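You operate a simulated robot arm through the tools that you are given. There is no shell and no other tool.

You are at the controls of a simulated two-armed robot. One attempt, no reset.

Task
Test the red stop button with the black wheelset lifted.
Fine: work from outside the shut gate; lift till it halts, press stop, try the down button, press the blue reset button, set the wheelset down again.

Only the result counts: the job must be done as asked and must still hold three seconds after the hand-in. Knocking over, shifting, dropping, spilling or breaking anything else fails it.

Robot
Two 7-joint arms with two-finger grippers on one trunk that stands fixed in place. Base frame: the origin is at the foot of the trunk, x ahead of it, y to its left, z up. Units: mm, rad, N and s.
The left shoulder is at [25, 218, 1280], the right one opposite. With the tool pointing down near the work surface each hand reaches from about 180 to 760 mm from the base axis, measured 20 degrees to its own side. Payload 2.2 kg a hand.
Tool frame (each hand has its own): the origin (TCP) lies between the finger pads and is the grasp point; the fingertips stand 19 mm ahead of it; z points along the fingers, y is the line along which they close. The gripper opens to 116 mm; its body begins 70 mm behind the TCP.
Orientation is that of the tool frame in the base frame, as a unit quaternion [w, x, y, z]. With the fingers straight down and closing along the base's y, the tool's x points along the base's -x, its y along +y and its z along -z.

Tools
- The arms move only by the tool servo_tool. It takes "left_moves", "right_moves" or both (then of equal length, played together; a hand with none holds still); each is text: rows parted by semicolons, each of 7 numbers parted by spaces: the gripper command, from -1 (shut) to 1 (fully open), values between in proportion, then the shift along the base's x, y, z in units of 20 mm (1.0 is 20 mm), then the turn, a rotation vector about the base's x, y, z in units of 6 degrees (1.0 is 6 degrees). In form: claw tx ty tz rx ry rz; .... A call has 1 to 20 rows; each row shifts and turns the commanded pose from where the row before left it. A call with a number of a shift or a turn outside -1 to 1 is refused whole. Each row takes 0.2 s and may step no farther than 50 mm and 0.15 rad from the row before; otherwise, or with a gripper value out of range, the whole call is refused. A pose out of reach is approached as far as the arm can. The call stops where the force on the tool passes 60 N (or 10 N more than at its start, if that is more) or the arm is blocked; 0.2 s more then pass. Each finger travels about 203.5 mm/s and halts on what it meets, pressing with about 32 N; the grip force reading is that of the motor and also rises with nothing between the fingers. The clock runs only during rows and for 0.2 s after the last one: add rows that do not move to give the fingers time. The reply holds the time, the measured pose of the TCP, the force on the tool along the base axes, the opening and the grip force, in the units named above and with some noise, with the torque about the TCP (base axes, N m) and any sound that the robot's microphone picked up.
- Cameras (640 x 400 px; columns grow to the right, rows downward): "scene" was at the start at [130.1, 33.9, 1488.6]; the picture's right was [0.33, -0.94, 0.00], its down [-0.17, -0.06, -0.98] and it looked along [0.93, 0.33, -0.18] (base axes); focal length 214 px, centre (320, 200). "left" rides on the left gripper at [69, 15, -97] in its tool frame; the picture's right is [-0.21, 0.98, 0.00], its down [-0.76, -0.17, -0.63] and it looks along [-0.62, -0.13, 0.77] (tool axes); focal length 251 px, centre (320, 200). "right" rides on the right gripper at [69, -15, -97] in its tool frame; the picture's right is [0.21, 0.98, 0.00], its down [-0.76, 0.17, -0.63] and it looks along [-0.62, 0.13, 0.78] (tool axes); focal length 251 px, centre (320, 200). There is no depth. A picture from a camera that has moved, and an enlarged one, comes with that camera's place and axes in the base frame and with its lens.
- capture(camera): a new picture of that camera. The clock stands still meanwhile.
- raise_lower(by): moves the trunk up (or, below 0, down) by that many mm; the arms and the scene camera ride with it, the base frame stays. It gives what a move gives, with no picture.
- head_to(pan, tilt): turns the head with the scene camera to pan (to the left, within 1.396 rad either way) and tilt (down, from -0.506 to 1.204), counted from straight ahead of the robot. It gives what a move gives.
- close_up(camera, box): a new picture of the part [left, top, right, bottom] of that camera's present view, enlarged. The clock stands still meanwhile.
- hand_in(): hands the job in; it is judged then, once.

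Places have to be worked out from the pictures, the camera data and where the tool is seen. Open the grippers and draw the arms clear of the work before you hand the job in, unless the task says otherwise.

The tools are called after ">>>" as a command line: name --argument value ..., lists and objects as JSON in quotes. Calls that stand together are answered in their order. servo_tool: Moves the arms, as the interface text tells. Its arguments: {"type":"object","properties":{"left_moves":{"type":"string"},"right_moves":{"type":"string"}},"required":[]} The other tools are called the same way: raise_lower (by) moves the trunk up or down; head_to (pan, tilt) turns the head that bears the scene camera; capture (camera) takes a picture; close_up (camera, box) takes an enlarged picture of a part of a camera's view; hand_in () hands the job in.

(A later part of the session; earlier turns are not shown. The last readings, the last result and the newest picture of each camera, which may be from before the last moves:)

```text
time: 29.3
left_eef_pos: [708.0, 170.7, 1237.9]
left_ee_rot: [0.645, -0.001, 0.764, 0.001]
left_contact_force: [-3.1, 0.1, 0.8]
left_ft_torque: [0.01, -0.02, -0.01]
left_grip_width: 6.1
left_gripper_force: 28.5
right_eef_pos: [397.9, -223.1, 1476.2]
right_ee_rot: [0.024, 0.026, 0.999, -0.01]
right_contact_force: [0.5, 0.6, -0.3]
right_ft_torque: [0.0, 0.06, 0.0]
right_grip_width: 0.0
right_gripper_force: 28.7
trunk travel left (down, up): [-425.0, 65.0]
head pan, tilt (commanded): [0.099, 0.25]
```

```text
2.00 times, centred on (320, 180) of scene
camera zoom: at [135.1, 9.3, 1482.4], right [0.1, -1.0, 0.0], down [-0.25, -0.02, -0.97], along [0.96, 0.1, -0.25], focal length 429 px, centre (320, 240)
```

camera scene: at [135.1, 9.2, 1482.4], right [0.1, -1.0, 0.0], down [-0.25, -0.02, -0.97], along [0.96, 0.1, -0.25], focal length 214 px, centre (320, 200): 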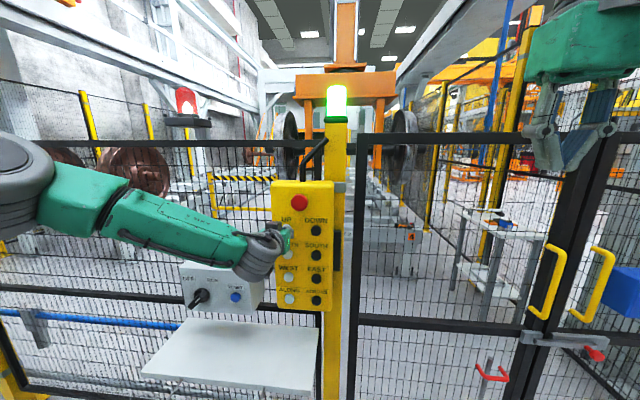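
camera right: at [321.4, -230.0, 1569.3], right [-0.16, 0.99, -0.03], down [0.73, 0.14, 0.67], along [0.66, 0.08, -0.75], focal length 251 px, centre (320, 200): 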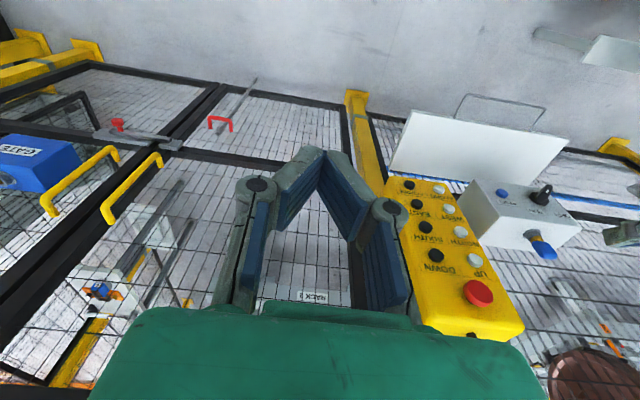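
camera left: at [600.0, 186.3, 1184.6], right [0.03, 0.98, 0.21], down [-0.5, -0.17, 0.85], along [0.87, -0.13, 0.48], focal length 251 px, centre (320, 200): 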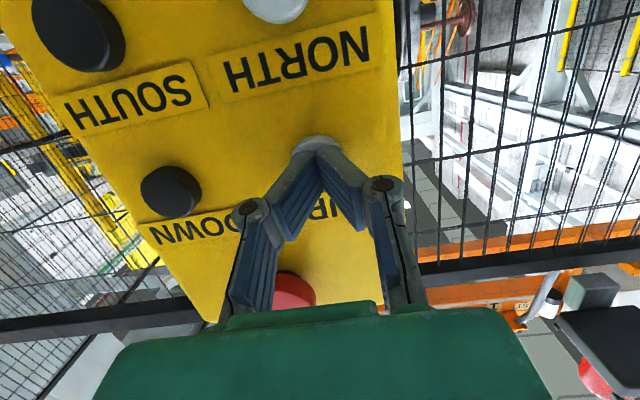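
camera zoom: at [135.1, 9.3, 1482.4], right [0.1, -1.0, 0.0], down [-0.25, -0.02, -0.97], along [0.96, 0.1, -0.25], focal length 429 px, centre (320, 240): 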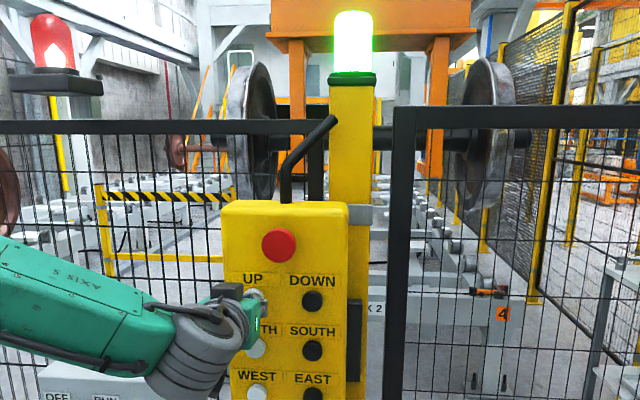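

The picture is unchanged: the lift has halted. I withdraw straight back from UP and line up before the red stop at (707,126,1324).

>>> servo_tool --left_moves "-1 -1 0 0 0 0 0; -1 -1 0 0 0 0 0; -1 -1 0 0 0 0 0; -1 -0.5 -0.3 0.5 0 0 0; -1 0 -0.5 1 0 0 0; -1 0 -0.5 1 0 0 0; -1 0 -0.5 1 0 0 0; -1 0 -0.4 0.9 0 0 0; -1 0 0 0 0 0 0"

>>> capture --camera "left"

>>> close_up --camera "right" --box '[380, 150, 600, 340]'

>>> close_up --camera "scene" --box '[200, 80, 440, 280]'

```text
time: 31.3
left_eef_pos: [636.1, 127.0, 1323.7]
left_ee_rot: [0.645, -0.002, 0.764, 0.001]
left_contact_force: [0.6, -0.5, 0.3]
left_ft_torque: [0.0, 0.02, -0.01]
left_grip_width: 0.1
left_gripper_force: 28.2
right_eef_pos: [396.9, -224.1, 1474.8]
right_ee_rot: [0.024, 0.027, 0.999, -0.01]
right_contact_force: [-0.7, 0.0, -0.6]
right_ft_torque: [0.0, 0.02, -0.01]
right_grip_width: 0.0
right_gripper_force: 28.6
trunk travel left (down, up): [-425.0, 65.0]
head pan, tilt (commanded): [0.099, 0.25]
```

```text
taken
camera left: at [531.0, 142.7, 1272.3], right [0.03, 0.98, 0.21], down [-0.5, -0.17, 0.85], along [0.87, -0.13, 0.48], focal length 251 px, centre (320, 200)
```

left: 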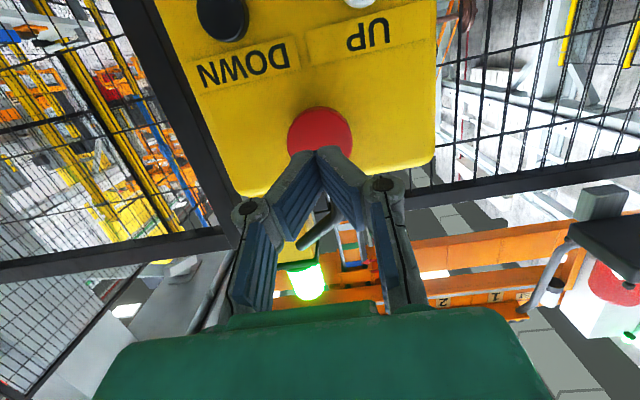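

```text
2.11 times, centred on (490, 245) of right
camera zoom: at [322.1, -231.4, 1569.0], right [-0.16, 0.99, -0.03], down [0.73, 0.14, 0.67], along [0.66, 0.09, -0.75], focal length 529 px, centre (-38, 105)
```

zoom: 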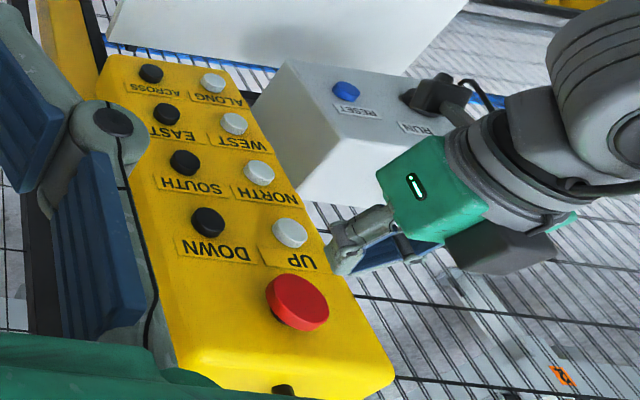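

```text
2.00 times, centred on (320, 180) of scene
camera zoom: at [135.7, 8.7, 1482.3], right [0.1, -1.0, 0.0], down [-0.25, -0.02, -0.97], along [0.96, 0.1, -0.25], focal length 429 px, centre (320, 240)
```

zoom: 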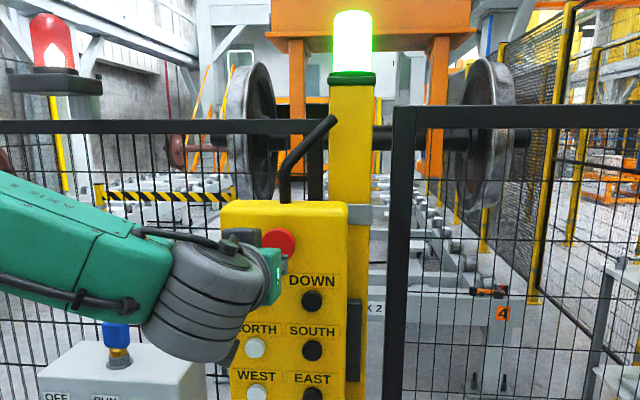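

Fingertips are lined up with the red mushroom, about 45 mm off. I advance 36 mm, then creep.

>>> servo_tool --left_moves "-1 0.9 0 -0.1 0 0 0; -1 0.9 0 0 0 0 0; -1 0.2 0 0 0 0 0; -1 0.2 0 0 0 0 0; -1 0 0 0 0 0 0"

>>> capture --camera "left"

```text
time: 32.5
left_eef_pos: [680.1, 127.7, 1324.0]
left_ee_rot: [0.646, -0.001, 0.763, 0.0]
left_contact_force: [-0.3, 0.2, -0.1]
left_ft_torque: [0.0, -0.02, 0.0]
left_grip_width: 0.0
left_gripper_force: 28.5
right_eef_pos: [397.5, -223.0, 1474.3]
right_ee_rot: [0.024, 0.027, 0.999, -0.01]
right_contact_force: [-0.8, -1.2, 0.2]
right_ft_torque: [0.05, 0.04, -0.02]
right_grip_width: 0.2
right_gripper_force: 28.7
trunk travel left (down, up): [-425.0, 65.0]
head pan, tilt (commanded): [0.099, 0.25]
```

```text
taken
camera left: at [575.1, 142.2, 1271.1], right [0.03, 0.98, 0.21], down [-0.5, -0.17, 0.85], along [0.87, -0.13, 0.48], focal length 251 px, centre (320, 200)
```

left: 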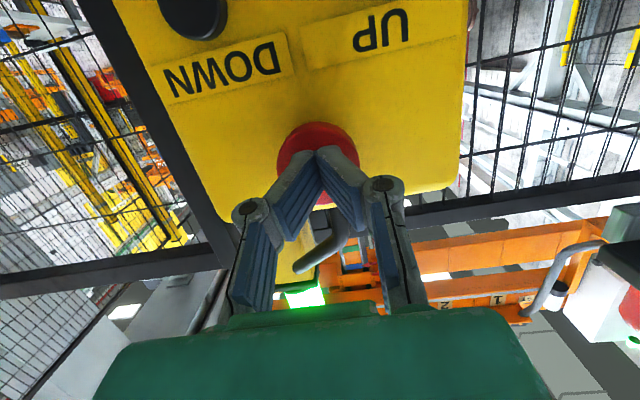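

Nearly touching the red button, with no force yet. I creep on in 4 mm steps.

>>> servo_tool --left_moves "-1 0.2 0 0 0 0 0; -1 0.2 0 0 0 0 0; -1 0.2 0 0 0 0 0"

>>> close_up --camera "scene" --box '[200, 80, 440, 280]'

```text
time: 33.3
left_eef_pos: [691.3, 127.1, 1321.5]
left_ee_rot: [0.646, -0.001, 0.764, 0.001]
left_contact_force: [-4.3, -0.5, -1.0]
left_ft_torque: [-0.01, -0.03, -0.02]
left_grip_width: 6.0
left_gripper_force: 28.4
right_eef_pos: [396.3, -223.8, 1474.9]
right_ee_rot: [0.025, 0.028, 0.999, -0.011]
right_contact_force: [0.2, -0.6, -0.1]
right_ft_torque: [0.02, -0.01, 0.01]
right_grip_width: 0.1
right_gripper_force: 27.9
trunk travel left (down, up): [-425.0, 65.0]
head pan, tilt (commanded): [0.099, 0.25]
heard: click
```

```text
2.00 times, centred on (320, 180) of scene
camera zoom: at [134.1, 8.8, 1482.5], right [0.1, -1.0, 0.0], down [-0.25, -0.02, -0.97], along [0.96, 0.1, -0.25], focal length 429 px, centre (320, 240)
```

zoom: 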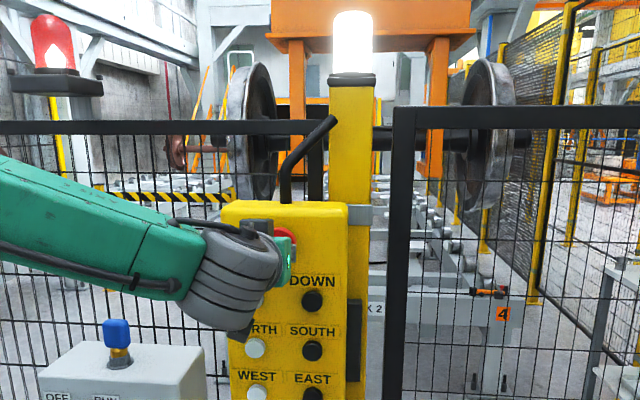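

A click and the beacon changed from green to pale; I hold briefly with a touch more travel and look again.

>>> servo_tool --left_moves "-1 0.1 0 0 0 0 0; -1 0 0 0 0 0 0; -1 0 0 0 0 0 0"

>>> close_up --camera "scene" --box '[200, 80, 440, 280]'

>>> close_up --camera "right" --box '[380, 150, 600, 340]'

```text
time: 34.1
left_eef_pos: [694.1, 126.7, 1322.2]
left_ee_rot: [0.646, -0.001, 0.763, 0.001]
left_contact_force: [-6.4, -0.3, -0.5]
left_ft_torque: [0.0, -0.06, -0.02]
left_grip_width: 6.2
left_gripper_force: 28.3
right_eef_pos: [396.2, -222.9, 1474.6]
right_ee_rot: [0.025, 0.027, 0.999, -0.01]
right_contact_force: [0.3, 0.1, 0.7]
right_ft_torque: [-0.01, 0.0, -0.02]
right_grip_width: 0.0
right_gripper_force: 28.7
trunk travel left (down, up): [-425.0, 65.0]
head pan, tilt (commanded): [0.099, 0.25]
```

```text
2.00 times, centred on (320, 180) of scene
camera zoom: at [133.7, 8.6, 1482.5], right [0.1, -1.0, 0.0], down [-0.25, -0.02, -0.97], along [0.96, 0.1, -0.25], focal length 429 px, centre (320, 240)
```

zoom: 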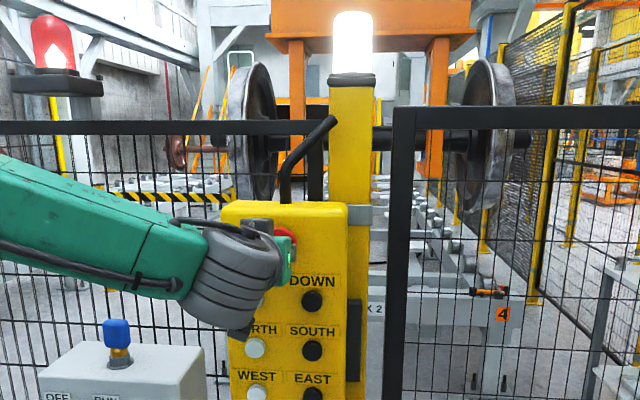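

```text
2.11 times, centred on (490, 245) of right
camera zoom: at [320.6, -231.5, 1569.3], right [-0.16, 0.99, -0.03], down [0.73, 0.14, 0.67], along [0.66, 0.09, -0.75], focal length 529 px, centre (-38, 105)
```

zoom: 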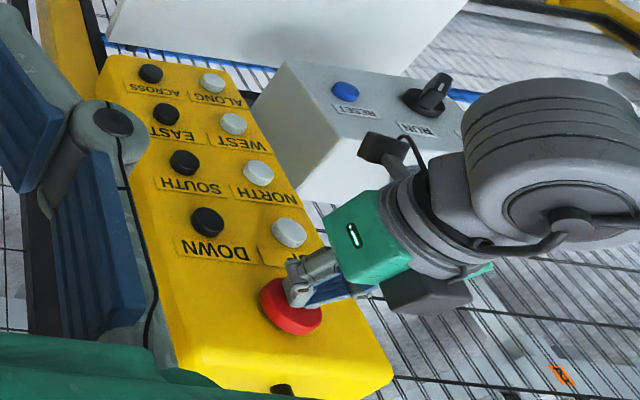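

The beacon is white now: stop has taken effect and the wheelset hangs still. I withdraw and line up before DOWN (727,82,1233).

>>> servo_tool --left_moves "-1 -1 0 0 0 0 0; -1 -1 0 0 0 0 0; -1 -0.7 0 0 0 0 0; -1 0 -0.5 -0.9 0 0 0; -1 0 -0.6 -1 0 0 0; -1 0 -0.6 -1 0 0 0; -1 0 -0.5 -1 0 0 0; -1 0 0 -0.4 0 0 0; -1 0 0 0 0 0 0"

>>> capture --camera "left"

>>> close_up --camera "scene" --box '[200, 80, 440, 280]'

>>> close_up --camera "right" --box '[380, 150, 600, 340]'

```text
time: 36.1
left_eef_pos: [640.3, 82.2, 1237.6]
left_ee_rot: [0.647, -0.001, 0.763, 0.0]
left_contact_force: [0.0, 0.0, 0.2]
left_ft_torque: [-0.01, -0.01, 0.04]
left_grip_width: 0.1
left_gripper_force: 28.0
right_eef_pos: [396.0, -223.6, 1474.7]
right_ee_rot: [0.024, 0.027, 0.999, -0.011]
right_contact_force: [0.0, -1.0, 0.1]
right_ft_torque: [0.0, 0.02, -0.03]
right_grip_width: 0.0
right_gripper_force: 28.6
trunk travel left (down, up): [-425.0, 65.0]
head pan, tilt (commanded): [0.099, 0.25]
```

```text
taken
camera left: at [533.8, 97.1, 1184.6], right [0.03, 0.98, 0.21], down [-0.5, -0.17, 0.85], along [0.87, -0.13, 0.48], focal length 251 px, centre (320, 200)
```

left: 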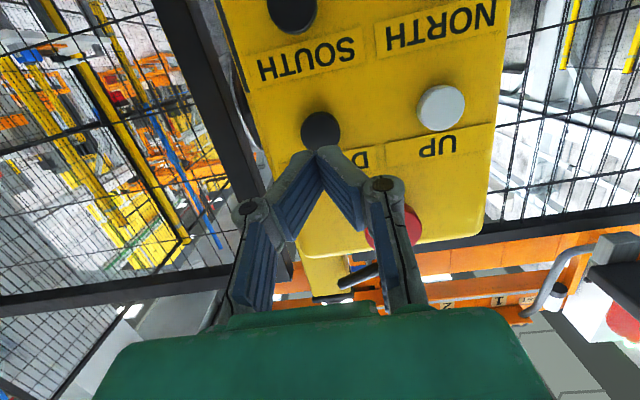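

```text
2.00 times, centred on (320, 180) of scene
camera zoom: at [135.3, 8.3, 1482.4], right [0.1, -1.0, 0.0], down [-0.25, -0.02, -0.97], along [0.96, 0.1, -0.25], focal length 429 px, centre (320, 240)
```

zoom: 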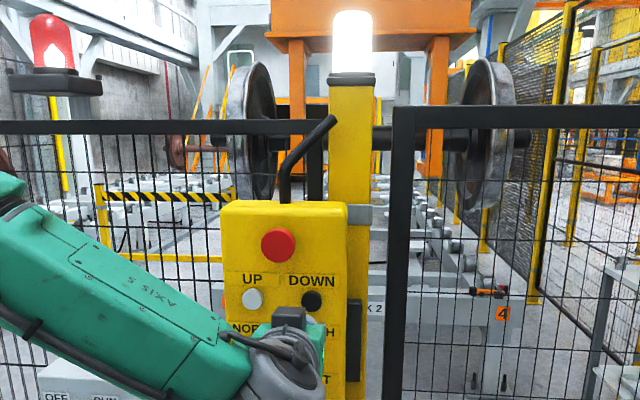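

```text
2.11 times, centred on (490, 245) of right
camera zoom: at [321.1, -231.8, 1569.2], right [-0.16, 0.99, -0.03], down [0.73, 0.14, 0.67], along [0.66, 0.09, -0.75], focal length 529 px, centre (-38, 105)
```

zoom: 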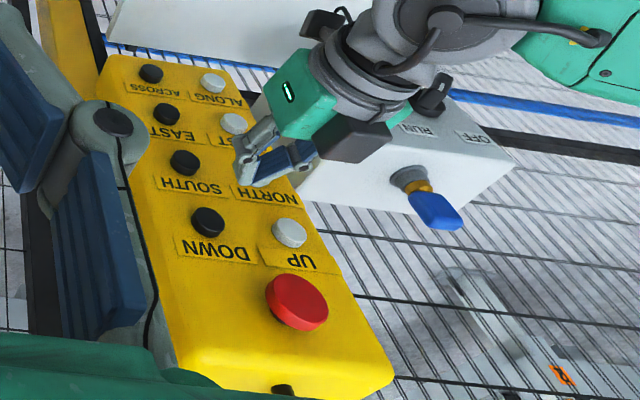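

Beacon stays white after letting go. Fingertips stand before DOWN at the same offset as for UP, so I advance to x 700 and then creep to about 708.

>>> servo_tool --left_moves "-1 1 0 -0.1 0 0 0; -1 1 0 0 0 0 0; -1 0.9 0 0 0 0 0; -1 0.2 0 0 0 0 0; -1 0.2 0 0 0 0 0; -1 0 0 0 0 0 0"

>>> capture --camera "left"

>>> close_up --camera "scene" --box '[200, 80, 440, 280]'

```text
time: 37.5
left_eef_pos: [707.0, 83.7, 1235.8]
left_ee_rot: [0.646, -0.001, 0.764, 0.001]
left_contact_force: [-3.2, 1.0, -0.2]
left_ft_torque: [-0.01, 0.03, 0.03]
left_grip_width: 6.1
left_gripper_force: 29.0
right_eef_pos: [397.1, -224.5, 1475.0]
right_ee_rot: [0.024, 0.028, 0.999, -0.011]
right_contact_force: [0.5, 0.8, -1.0]
right_ft_torque: [0.0, 0.01, -0.03]
right_grip_width: 0.2
right_gripper_force: 29.0
trunk travel left (down, up): [-425.0, 65.0]
head pan, tilt (commanded): [0.099, 0.25]
heard: click
```

```text
taken
camera left: at [600.9, 98.3, 1183.9], right [0.03, 0.98, 0.21], down [-0.5, -0.17, 0.85], along [0.87, -0.13, 0.48], focal length 251 px, centre (320, 200)
```

left: 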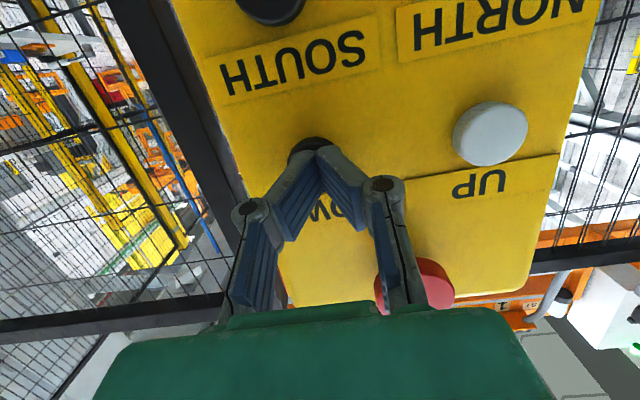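

```text
2.00 times, centred on (320, 180) of scene
camera zoom: at [135.4, 8.5, 1482.4], right [0.1, -1.0, 0.0], down [-0.25, -0.02, -0.97], along [0.96, 0.1, -0.25], focal length 429 px, centre (320, 240)
```

zoom: 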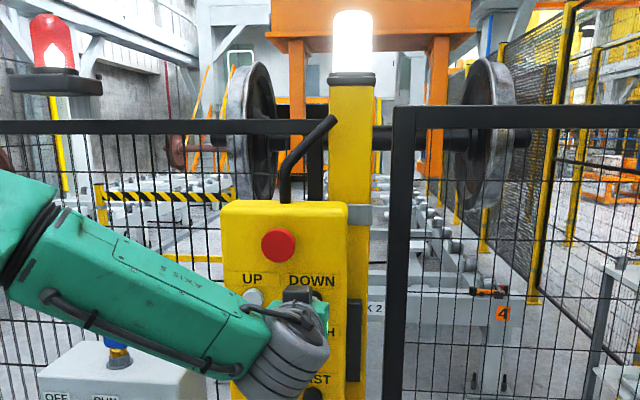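

DOWN clicked. I hold it for another second to see that the stop really blocks the lowering.

>>> servo_tool --left_moves "-1 0.05 0 0 0 0 0; -1 0 0 0 0 0 0; -1 0 0 0 0 0 0; -1 0 0 0 0 0 0; -1 0 0 0 0 0 0; -1 0 0 0 0 0 0"

>>> close_up --camera "scene" --box '[200, 80, 440, 280]'

```text
time: 38.9
left_eef_pos: [707.9, 83.4, 1236.1]
left_ee_rot: [0.645, -0.001, 0.764, 0.001]
left_contact_force: [-3.8, 0.2, 1.0]
left_ft_torque: [-0.05, -0.02, 0.02]
left_grip_width: 6.1
left_gripper_force: 28.6
right_eef_pos: [396.8, -223.9, 1475.3]
right_ee_rot: [0.024, 0.027, 0.999, -0.01]
right_contact_force: [-0.3, -0.5, -0.6]
right_ft_torque: [-0.01, 0.03, -0.01]
right_grip_width: 0.3
right_gripper_force: 28.5
trunk travel left (down, up): [-425.0, 65.0]
head pan, tilt (commanded): [0.099, 0.25]
```

```text
2.00 times, centred on (320, 180) of scene
camera zoom: at [134.9, 8.4, 1482.4], right [0.1, -1.0, 0.0], down [-0.25, -0.02, -0.97], along [0.96, 0.1, -0.25], focal length 429 px, centre (320, 240)
```

zoom: 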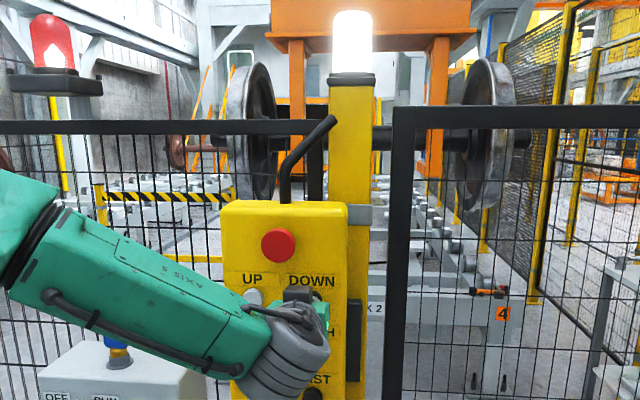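

Nothing moved while DOWN was held: the stop test passes. I release DOWN by withdrawing, then look left at the elbow's clearance to the foreground wheel before going to RESET.

>>> servo_tool --left_moves "-1 -1 0 0 0 0 0; -1 -1 0 0 0 0 0; -1 -1 0 0 0 0 0; -1 -1 0.3 0 0 0 0; -1 -1 0.6 0 0 0 0; -1 -0.8 0.8 0 0 0.3 0; -1 -0.3 1 0 0 0.3 0; -1 0 1 0 0 0.3 0; -1 0 1 0 0 0.3 0; -1 0 0 0 0 0 0"

>>> head_to --pan 0.7 --tilt 0.4

>>> capture --camera "scene"

>>> capture --camera "left"

>>> capture --camera "right"

```text
time: 41.1
left_eef_pos: [587.2, 177.5, 1235.5]
left_ee_rot: [0.596, -0.001, 0.803, 0.0]
left_contact_force: [-0.1, -0.5, 0.3]
left_ft_torque: [-0.03, -0.01, -0.02]
left_grip_width: 0.0
left_gripper_force: 28.6
right_eef_pos: [397.8, -221.3, 1475.6]
right_ee_rot: [0.024, 0.028, 0.999, -0.01]
right_contact_force: [0.6, 0.7, -0.5]
right_ft_torque: [0.03, -0.01, -0.01]
right_grip_width: 0.1
right_gripper_force: 28.8
trunk travel left (down, up): [-425.0, 65.0]
head pan, tilt (commanded): [0.099, 0.25]
```

```text
time: 42.1
left_eef_pos: [585.6, 177.6, 1235.3]
left_ee_rot: [0.596, -0.001, 0.803, 0.0]
left_contact_force: [-0.7, 0.1, 0.1]
left_ft_torque: [0.02, 0.0, 0.02]
left_grip_width: 0.2
left_gripper_force: 28.7
right_eef_pos: [397.5, -223.6, 1474.9]
right_ee_rot: [0.024, 0.027, 0.999, -0.009]
right_contact_force: [0.7, -1.8, 0.4]
right_ft_torque: [-0.02, 0.0, -0.02]
right_grip_width: 0.0
right_gripper_force: 28.9
trunk travel left (down, up): [-425.0, 65.0]
head pan, tilt (commanded): [0.7, 0.4]
```

```text
taken
camera scene: at [113.2, 59.7, 1468.5], right [0.64, -0.77, 0.0], down [-0.3, -0.25, -0.92], along [0.7, 0.59, -0.39], focal length 214 px, centre (320, 200)
```

scene: 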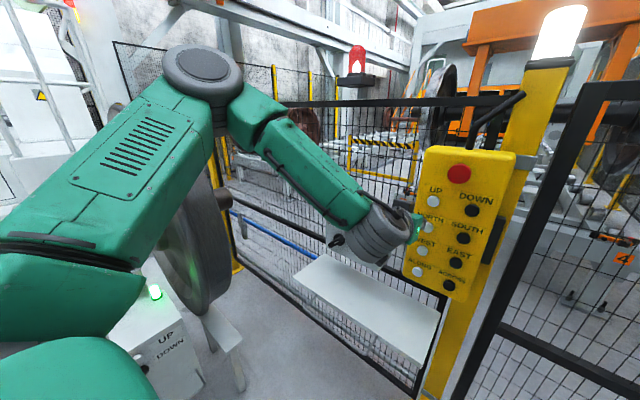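

```text
taken
camera left: at [475.5, 192.9, 1196.4], right [0.06, 0.98, 0.2], down [-0.39, -0.17, 0.91], along [0.92, -0.13, 0.37], focal length 251 px, centre (320, 200)
```

left: 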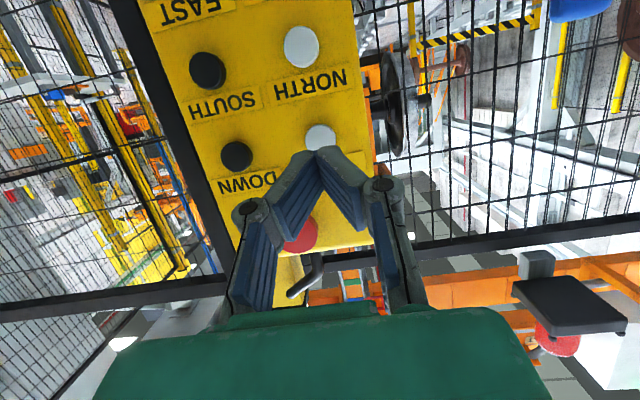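

```text
taken
camera right: at [321.7, -230.8, 1569.2], right [-0.16, 0.99, -0.03], down [0.73, 0.14, 0.67], along [0.66, 0.09, -0.75], focal length 251 px, centre (320, 200)
```

right: 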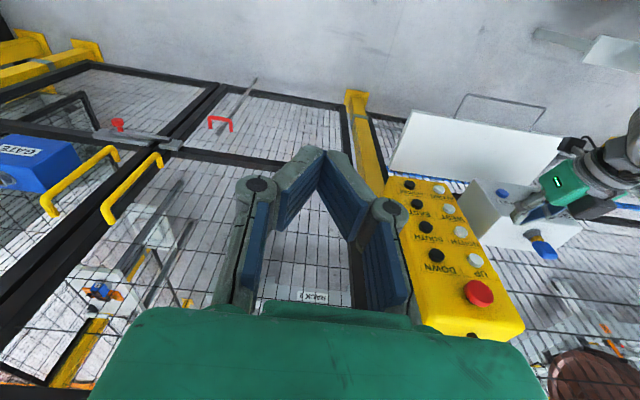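

The lift still hangs high. Before moving left and down I want the foreground wheel's real distance from the elbow, so I take two views with the trunk raised 60 mm in between (pure parallax).

>>> head_to --pan 0.95 --tilt 0.3

>>> capture --camera "scene"

>>> raise_lower --by 60

>>> capture --camera "scene"

```text
time: 42.9
left_eef_pos: [586.9, 177.8, 1234.6]
left_ee_rot: [0.596, -0.001, 0.803, 0.0]
left_contact_force: [-0.8, -0.1, -0.1]
left_ft_torque: [-0.04, -0.01, 0.03]
left_grip_width: 0.0
left_gripper_force: 28.4
right_eef_pos: [398.1, -222.5, 1474.8]
right_ee_rot: [0.023, 0.026, 0.999, -0.01]
right_contact_force: [-0.4, -0.2, -0.2]
right_ft_torque: [0.01, 0.04, 0.01]
right_grip_width: 0.0
right_gripper_force: 28.5
trunk travel left (down, up): [-425.0, 65.0]
head pan, tilt (commanded): [0.949, 0.3]
```

```text
taken
camera scene: at [96.8, 76.1, 1477.8], right [0.81, -0.58, 0.0], down [-0.18, -0.24, -0.95], along [0.56, 0.78, -0.3], focal length 214 px, centre (320, 200)
```

scene: 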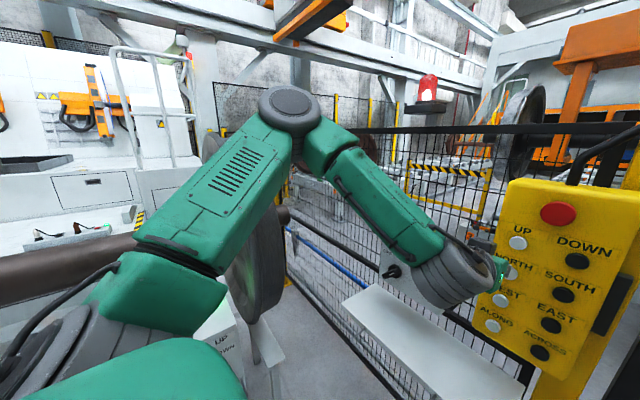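

```text
time: 43.9
left_eef_pos: [587.4, 178.9, 1295.2]
left_ee_rot: [0.597, -0.001, 0.803, 0.0]
left_contact_force: [0.7, 0.4, 0.0]
left_ft_torque: [-0.01, 0.0, 0.01]
left_grip_width: 0.0
left_gripper_force: 29.1
right_eef_pos: [397.5, -222.9, 1535.5]
right_ee_rot: [0.024, 0.028, 0.999, -0.01]
right_contact_force: [0.3, 1.0, 0.3]
right_ft_torque: [0.0, 0.03, -0.01]
right_grip_width: 0.3
right_gripper_force: 29.1
trunk travel left (down, up): [-485.0, 5.0]
head pan, tilt (commanded): [0.949, 0.3]
```

```text
taken
camera scene: at [97.1, 76.1, 1537.7], right [0.81, -0.58, 0.0], down [-0.18, -0.24, -0.95], along [0.56, 0.78, -0.3], focal length 214 px, centre (320, 200)
```

scene: 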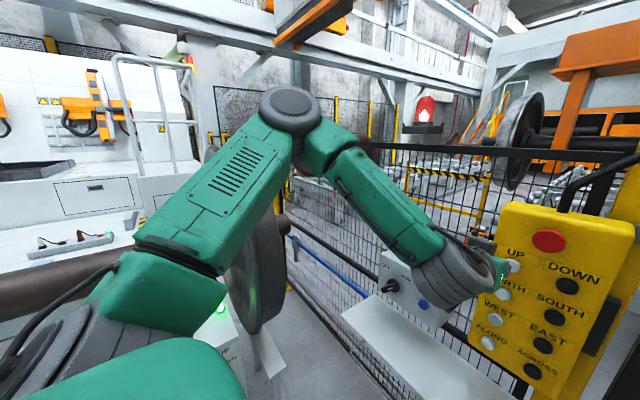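

The parallax puts the foreground wheel around (290, 810, 1130) with about 370 mm radius, so lowering the left elbow towards RESET would come too near it. I'll use the right arm for RESET instead; first I retreat the left hand along its old path to its starting pose.

>>> servo_tool --left_moves "-1 -0.67 0.12 0.94 0 0.37 0; -1 -0.67 0.12 0.94 0 0.37 0; -1 -0.67 0.12 0.94 0 0.37 0; -1 -0.67 0.12 0.94 0 0.37 0; -1 -0.67 0.12 0.94 0 0.37 0; -1 -0.67 0.12 0.94 0 0.37 0; -1 -0.2 0.8 0.67 0 1 0; -1 -0.2 0.86 0.67 0 1 0; -1 -0.2 0.86 0.67 0 1 0; -1 -0.2 0.86 0.67 0 1 0; -1 -0.2 0.86 0.67 0 1 0; -1 -0.2 0.86 0.67 0 1 0; -1 -0.2 0.86 0.67 0 1 0; -1 -0.2 0.86 0.67 0 1 0; -1 -0.2 0.86 0.67 0 1 0; -1 -0.2 0.86 0.67 0 1 0; -1 0 0 0 0 0 0"

>>> raise_lower --by -60

>>> head_to --pan 0.3 --tilt 0.35

>>> capture --camera "scene"

>>> close_up --camera "left" --box '[200, 40, 440, 240]'

>>> close_up --camera "scene" --box '[200, 160, 400, 330]'

```text
time: 47.5
left_eef_pos: [467.4, 364.5, 1540.5]
left_ee_rot: [-0.001, 0.0, 1.0, 0.002]
left_contact_force: [-0.1, -0.2, 0.3]
left_ft_torque: [-0.01, 0.03, -0.01]
left_grip_width: 0.0
left_gripper_force: 28.3
right_eef_pos: [397.0, -221.4, 1534.2]
right_ee_rot: [0.024, 0.027, 0.999, -0.011]
right_contact_force: [-0.2, 1.1, -0.8]
right_ft_torque: [-0.01, 0.01, 0.04]
right_grip_width: 0.0
right_gripper_force: 28.2
trunk travel left (down, up): [-485.0, 5.0]
head pan, tilt (commanded): [0.949, 0.3]
```

```text
time: 48.5
left_eef_pos: [467.3, 364.0, 1481.0]
left_ee_rot: [-0.001, 0.0, 1.0, 0.001]
left_contact_force: [-1.0, -0.7, 0.0]
left_ft_torque: [-0.01, 0.01, -0.01]
left_grip_width: 0.1
left_gripper_force: 29.3
right_eef_pos: [397.8, -221.6, 1475.4]
right_ee_rot: [0.023, 0.028, 0.999, -0.011]
right_contact_force: [-0.6, 0.3, 0.2]
right_ft_torque: [-0.01, 0.01, 0.0]
right_grip_width: 0.0
right_gripper_force: 28.6
trunk travel left (down, up): [-425.0, 65.0]
head pan, tilt (commanded): [0.949, 0.3]
```

```text
time: 49.5
left_eef_pos: [468.3, 362.5, 1481.2]
left_ee_rot: [0.0, -0.001, 1.0, 0.002]
left_contact_force: [-0.4, -0.4, 0.1]
left_ft_torque: [0.01, -0.03, -0.02]
left_grip_width: 0.0
left_gripper_force: 29.0
right_eef_pos: [396.4, -221.3, 1475.8]
right_ee_rot: [0.024, 0.027, 0.999, -0.01]
right_contact_force: [-0.5, 0.7, -0.8]
right_ft_torque: [0.01, -0.04, -0.02]
right_grip_width: 0.1
right_gripper_force: 28.2
trunk travel left (down, up): [-425.0, 65.0]
head pan, tilt (commanded): [0.3, 0.351]
```

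```text
taken
camera scene: at [130.7, 28.7, 1473.0], right [0.3, -0.96, 0.0], down [-0.33, -0.1, -0.94], along [0.9, 0.28, -0.35], focal length 214 px, centre (320, 200)
```

scene: 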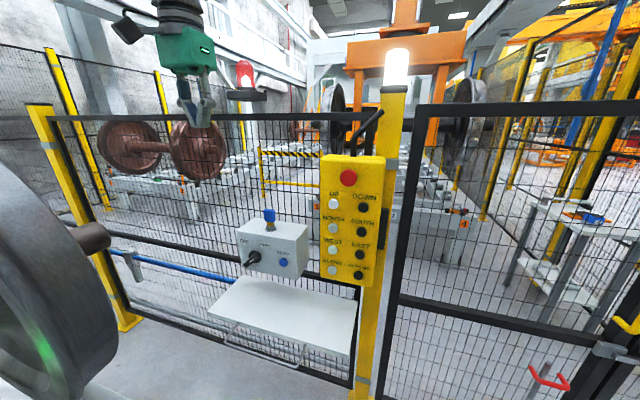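

```text
2.00 times, centred on (320, 140) of left
camera zoom: at [399.1, 378.4, 1577.9], right [0.21, 0.98, 0.0], down [0.76, -0.17, 0.63], along [0.62, -0.13, -0.78], focal length 503 px, centre (320, 320)
```

zoom: 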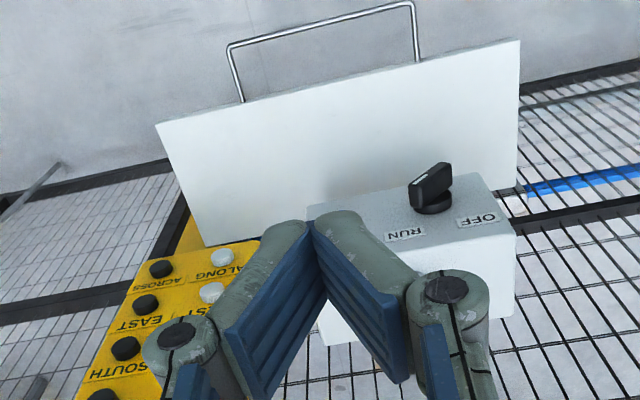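

```text
2.35 times, centred on (300, 245) of scene
camera zoom: at [130.7, 28.7, 1473.0], right [0.3, -0.96, 0.0], down [-0.33, -0.1, -0.94], along [0.9, 0.28, -0.35], focal length 505 px, centre (367, 94)
```

zoom: 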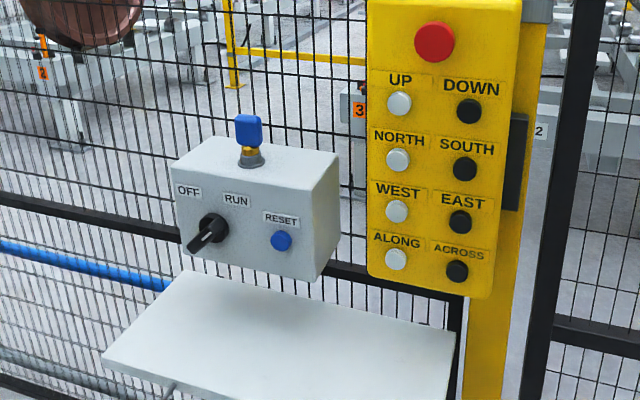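

RESET re-triangulates to about (695,339,1008), with the selector some 110 mm to its left. I bring the right hand across in an arc, yawed 30 degrees left and pitched about 67 degrees forward, to around (500,160,1150).

>>> servo_tool --right_moves "-1 0 1 -0.75 0 0 1; -1 0 1 -0.75 0 0 1; -1 0 1 -0.75 0 0 1; -1 0 1 -0.75 0 0 1; -1 0 1 -0.75 0 0 1; -1 0.35 0.94 -0.83 0.375 -0.65 0; -1 0.35 0.94 -0.83 0.375 -0.65 0; -1 0.35 0.94 -0.83 0.375 -0.65 0; -1 0.35 0.94 -0.83 0.375 -0.65 0; -1 0.35 0.94 -0.83 0.375 -0.65 0; -1 0.35 0.94 -0.83 0.375 -0.65 0; -1 0.35 0.94 -0.83 0.375 -0.65 0; -1 0 0 0 0 0 0"

>>> capture --camera "scene"

>>> capture --camera "right"

```text
time: 52.3
left_eef_pos: [467.1, 364.6, 1481.5]
left_ee_rot: [-0.001, -0.001, 1.0, 0.001]
left_contact_force: [0.3, -0.5, -0.3]
left_ft_torque: [-0.01, -0.02, -0.02]
left_grip_width: 0.2
left_gripper_force: 28.8
right_eef_pos: [445.6, 10.7, 1282.5]
right_ee_rot: [0.285, -0.219, 0.93, 0.073]
right_contact_force: [-0.5, -0.4, 0.0]
right_ft_torque: [-0.03, 0.03, -0.03]
right_grip_width: 0.0
right_gripper_force: 28.7
trunk travel left (down, up): [-425.0, 65.0]
head pan, tilt (commanded): [0.3, 0.351]
```

```text
taken
camera scene: at [130.6, 32.1, 1472.9], right [0.3, -0.96, 0.0], down [-0.33, -0.1, -0.94], along [0.9, 0.28, -0.35], focal length 214 px, centre (320, 200)
```

scene: 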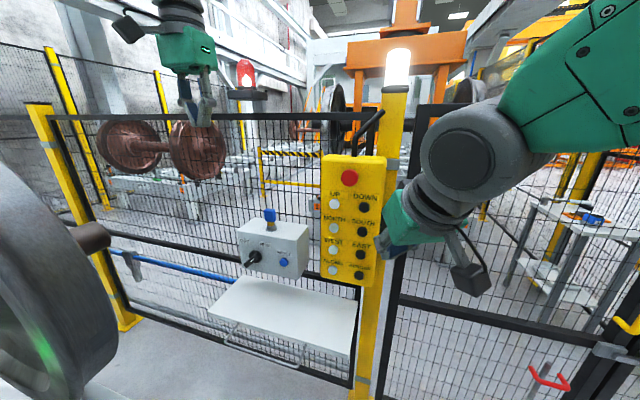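

```text
taken
camera right: at [352.2, -52.0, 1324.1], right [-0.6, 0.79, -0.11], down [0.17, 0.26, 0.95], along [0.78, 0.55, -0.29], focal length 251 px, centre (320, 200)
```

right: 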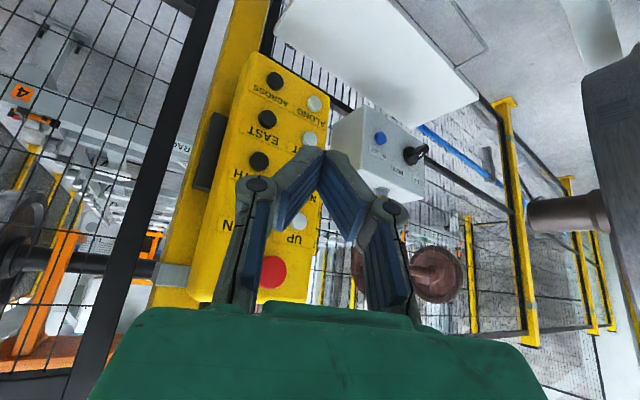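

Going well: the hand points at the grey box with room all round. I continue the arc in two halves towards a pre-press point (610,331,1015).

>>> servo_tool --right_moves "-1 0.48 0.94 -0.78 0.18 -0.31 0; -1 0.48 0.94 -0.78 0.18 -0.31 0; -1 0.48 0.94 -0.78 0.18 -0.31 0; -1 0.48 0.94 -0.78 0.18 -0.31 0; -1 0.48 0.94 -0.78 0.18 -0.31 0; -1 0.48 0.94 -0.78 0.18 -0.31 0; -1 0.48 0.94 -0.78 0.18 -0.31 0; -1 0.48 0.94 -0.78 0.18 -0.31 0; -1 0.48 0.94 -0.78 0.18 -0.31 0; -1 0.48 0.94 -0.78 0.18 -0.31 0; -1 0 0 0 0 0 0"

>>> capture --camera "scene"

>>> capture --camera "right"

```text
time: 54.7
left_eef_pos: [466.4, 363.8, 1481.7]
left_ee_rot: [0.0, -0.001, 1.0, 0.001]
left_contact_force: [-0.5, -0.2, 0.8]
left_ft_torque: [-0.01, -0.03, 0.0]
left_grip_width: 0.0
left_gripper_force: 28.5
right_eef_pos: [535.8, 183.6, 1134.7]
right_ee_rot: [0.452, -0.201, 0.86, 0.124]
right_contact_force: [0.6, 0.2, -0.1]
right_ft_torque: [0.03, 0.0, 0.04]
right_grip_width: 0.1
right_gripper_force: 28.7
right hand out of reach, approached as far as the arm can: row 4, 5
trunk travel left (down, up): [-425.0, 65.0]
head pan, tilt (commanded): [0.3, 0.351]
```

```text
taken
camera scene: at [131.6, 31.5, 1472.9], right [0.3, -0.96, 0.0], down [-0.33, -0.1, -0.94], along [0.9, 0.28, -0.35], focal length 214 px, centre (320, 200)
```

scene: 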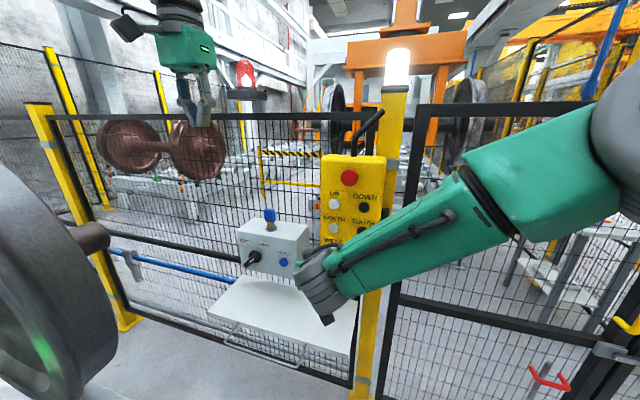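

```text
taken
camera right: at [435.6, 117.2, 1131.9], right [-0.56, 0.82, -0.15], down [-0.15, 0.08, 0.99], along [0.82, 0.57, 0.08], focal length 251 px, centre (320, 200)
```

right: 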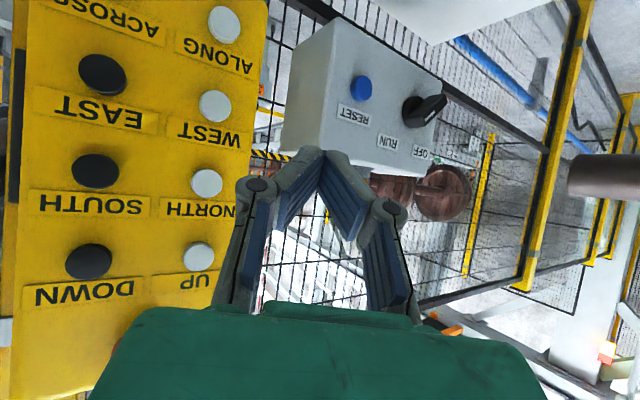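

RESET checks out again from the hand camera at about (695,336,1006). I continue to the pre-press point, tip about 80 mm short of the button.

>>> servo_tool --right_moves "-1 0.36 0.81 -0.66 0.055 -0.096 0; -1 0.36 0.81 -0.66 0.055 -0.096 0; -1 0.36 0.81 -0.66 0.055 -0.096 0; -1 0.36 0.81 -0.66 0.055 -0.096 0; -1 0.36 0.81 -0.66 0.055 -0.096 0; -1 0.36 0.81 -0.66 0.055 -0.096 0; -1 0.36 0.81 -0.66 0.055 -0.096 0; -1 0.36 0.81 -0.66 0.055 -0.096 0; -1 0 0 0 0 0 0; -1 0 0 0 0 0 0"

>>> capture --camera "scene"

>>> capture --camera "right"

>>> capture --camera "left"

```text
time: 56.9
left_eef_pos: [468.4, 365.0, 1481.4]
left_ee_rot: [-0.001, -0.001, 1.0, 0.001]
left_contact_force: [-0.3, -0.3, 0.5]
left_ft_torque: [0.01, -0.01, 0.01]
left_grip_width: 0.0
left_gripper_force: 28.5
right_eef_pos: [589.6, 290.4, 1026.0]
right_ee_rot: [0.49, -0.195, 0.839, 0.135]
right_contact_force: [0.5, 0.0, -0.8]
right_ft_torque: [-0.01, 0.0, 0.02]
right_grip_width: 0.0
right_gripper_force: 28.8
right hand out of reach, approached as far as the arm can: row 7, 8
trunk travel left (down, up): [-425.0, 65.0]
head pan, tilt (commanded): [0.3, 0.351]
```

```text
taken
camera scene: at [132.3, 32.8, 1472.8], right [0.3, -0.96, 0.0], down [-0.33, -0.1, -0.94], along [0.9, 0.28, -0.35], focal length 214 px, centre (320, 200)
```

scene: 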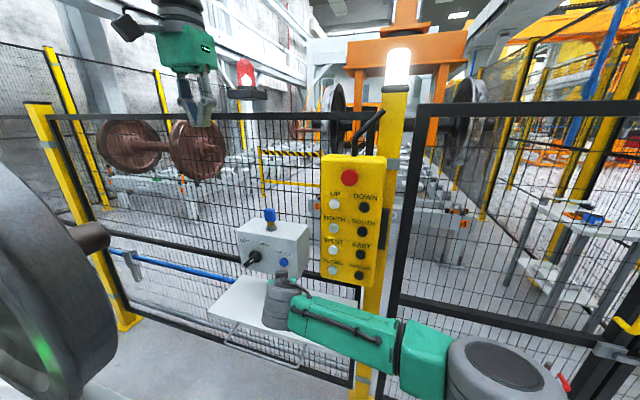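

```text
taken
camera right: at [490.5, 224.1, 1011.0], right [-0.54, 0.82, -0.15], down [-0.23, 0.03, 0.97], along [0.81, 0.56, 0.17], focal length 251 px, centre (320, 200)
```

right: 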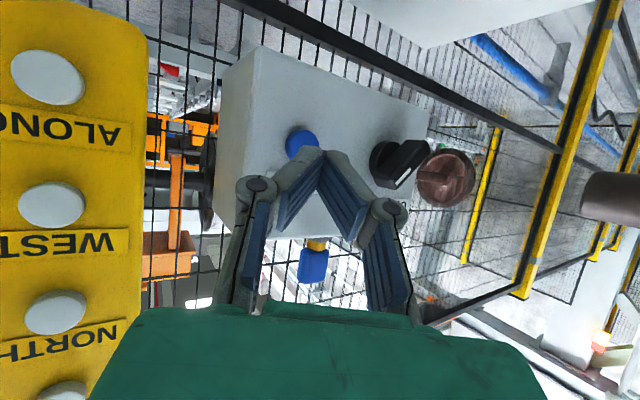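

```text
taken
camera left: at [399.2, 379.0, 1577.7], right [0.21, 0.98, 0.0], down [0.76, -0.17, 0.63], along [0.62, -0.13, -0.78], focal length 251 px, centre (320, 200)
```

left: 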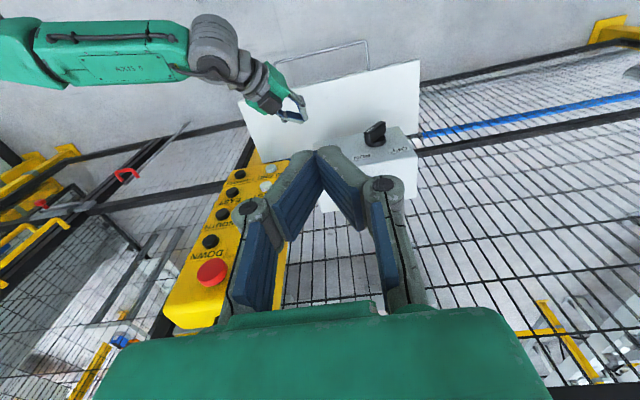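

The hand is close but a limit keeps it about 24 mm short in y; the forearm comes from the right, so turning the tool further left should free the wrist. I yaw 12 degrees more without moving forward.

>>> servo_tool --right_moves "-1 0 0 0 0 0 0.5; -1 0 0 0 0 0 0.5; -1 0 0 0 0 0 0.5; -1 0 0 0 0 0 0.5; -1 0 0 0 0 0 0; -1 0 0 0 0 0 0"

>>> capture --camera "scene"

>>> capture --camera "right"

```text
time: 58.3
left_eef_pos: [467.2, 363.3, 1481.9]
left_ee_rot: [-0.001, 0.0, 1.0, 0.001]
left_contact_force: [-1.2, -0.1, 0.0]
left_ft_torque: [0.04, 0.01, 0.0]
left_grip_width: 0.0
left_gripper_force: 28.1
right_eef_pos: [589.1, 290.2, 1024.7]
right_ee_rot: [0.472, -0.283, 0.814, 0.187]
right_contact_force: [0.1, 0.9, 0.5]
right_ft_torque: [0.0, -0.01, 0.02]
right_grip_width: 0.1
right_gripper_force: 28.7
trunk travel left (down, up): [-425.0, 65.0]
head pan, tilt (commanded): [0.3, 0.351]
```

```text
taken
camera scene: at [132.3, 32.4, 1472.8], right [0.3, -0.96, 0.0], down [-0.33, -0.1, -0.94], along [0.9, 0.28, -0.35], focal length 214 px, centre (320, 200)
```

scene: 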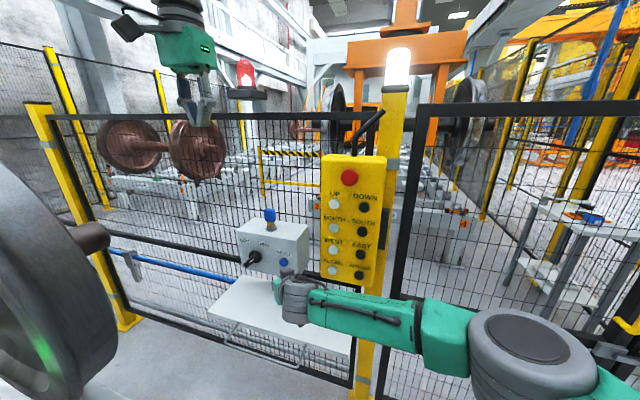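

```text
taken
camera right: at [506.5, 205.1, 1011.6], right [-0.7, 0.69, -0.15], down [-0.23, -0.02, 0.97], along [0.67, 0.72, 0.17], focal length 251 px, centre (320, 200)
```

right: 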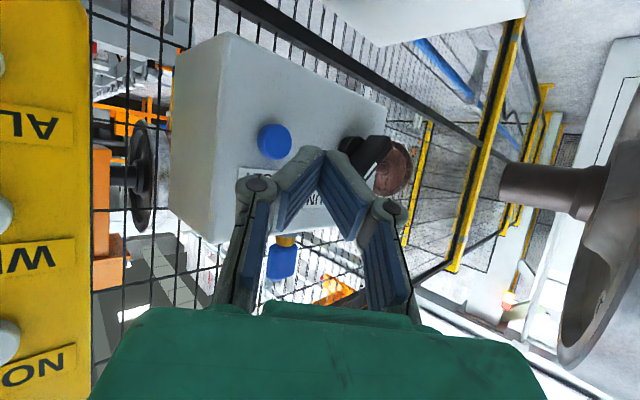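

No limit message now, and the hand held its place at (589,290,1025) with 41 degrees yaw. I move it 40 mm left to line up with RESET.

>>> servo_tool --right_moves "-1 0 0.5 -0.1 0 0 0; -1 0 0.5 -0.1 0 0 0; -1 0 0.5 -0.1 0 0 0; -1 0 0.4 -0.1 0 0 0; -1 0 0 0 0 0 0"

>>> capture --camera "right"

>>> capture --camera "scene"

```text
time: 59.5
left_eef_pos: [467.2, 364.3, 1480.4]
left_ee_rot: [-0.001, -0.001, 1.0, 0.001]
left_contact_force: [0.0, 0.4, -0.8]
left_ft_torque: [0.0, -0.02, 0.02]
left_grip_width: 0.0
left_gripper_force: 28.8
right_eef_pos: [589.1, 310.6, 1022.7]
right_ee_rot: [0.473, -0.282, 0.813, 0.187]
right_contact_force: [-0.3, 0.5, 0.4]
right_ft_torque: [0.01, 0.01, -0.02]
right_grip_width: 0.1
right_gripper_force: 28.6
right hand out of reach, approached as far as the arm can: row 3, 4
trunk travel left (down, up): [-425.0, 65.0]
head pan, tilt (commanded): [0.3, 0.351]
```

```text
taken
camera right: at [506.8, 225.2, 1008.0], right [-0.7, 0.69, -0.15], down [-0.23, -0.02, 0.97], along [0.67, 0.72, 0.17], focal length 251 px, centre (320, 200)
```

right: 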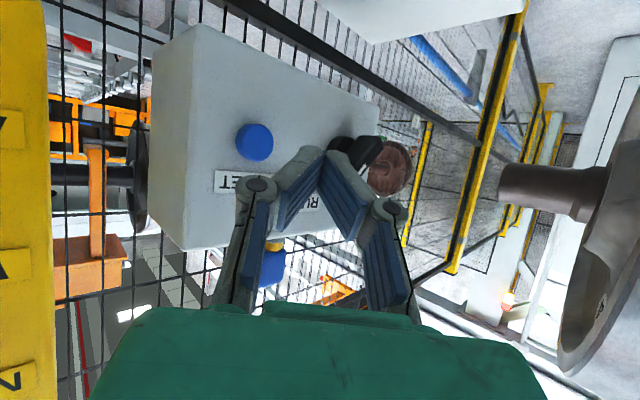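

```text
taken
camera scene: at [132.2, 32.7, 1472.8], right [0.3, -0.96, 0.0], down [-0.33, -0.1, -0.94], along [0.9, 0.28, -0.35], focal length 214 px, centre (320, 200)
```

scene: 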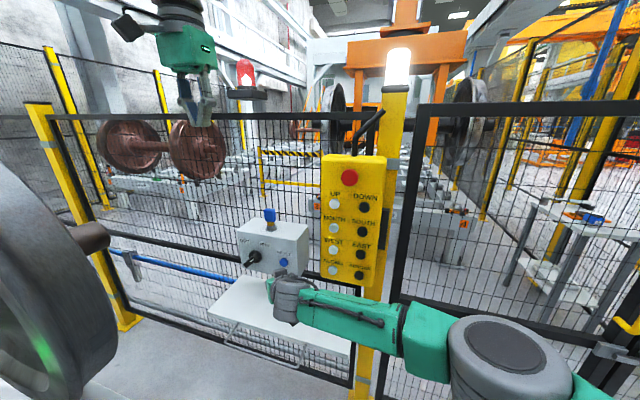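

The right hand still meets a limit at y 311. I look down at the right arm to see which joint is the trouble.

>>> head_to --pan -0.2 --tilt 0.9

>>> capture --camera "scene"

>>> capture --camera "left"

```text
time: 60.5
left_eef_pos: [467.3, 363.1, 1481.3]
left_ee_rot: [-0.001, 0.0, 1.0, 0.001]
left_contact_force: [-0.3, 0.0, 0.0]
left_ft_torque: [0.01, 0.0, 0.0]
left_grip_width: 0.0
left_gripper_force: 29.3
right_eef_pos: [590.4, 310.1, 1021.5]
right_ee_rot: [0.473, -0.282, 0.814, 0.186]
right_contact_force: [-0.5, 0.2, -0.4]
right_ft_torque: [-0.01, 0.01, 0.01]
right_grip_width: 0.3
right_gripper_force: 28.8
trunk travel left (down, up): [-425.0, 65.0]
head pan, tilt (commanded): [-0.201, 0.901]
```

```text
taken
camera scene: at [117.1, -10.1, 1425.5], right [-0.2, -0.98, 0.0], down [-0.77, 0.15, -0.62], along [0.61, -0.13, -0.79], focal length 214 px, centre (320, 200)
```

scene: 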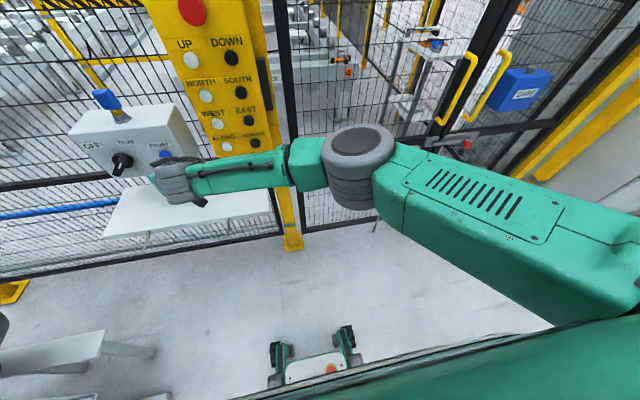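

```text
taken
camera left: at [399.0, 379.1, 1577.8], right [0.21, 0.98, 0.0], down [0.76, -0.17, 0.63], along [0.62, -0.13, -0.78], focal length 251 px, centre (320, 200)
```

left: 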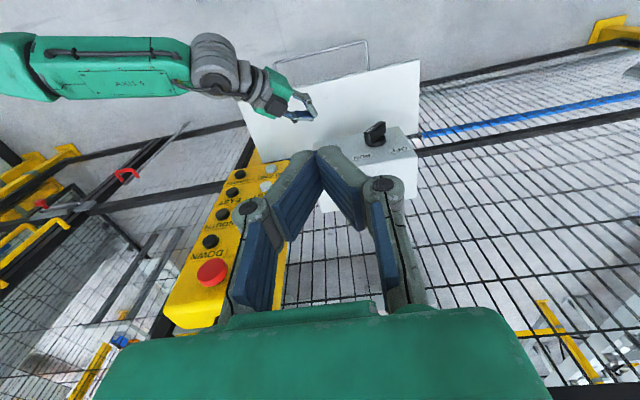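

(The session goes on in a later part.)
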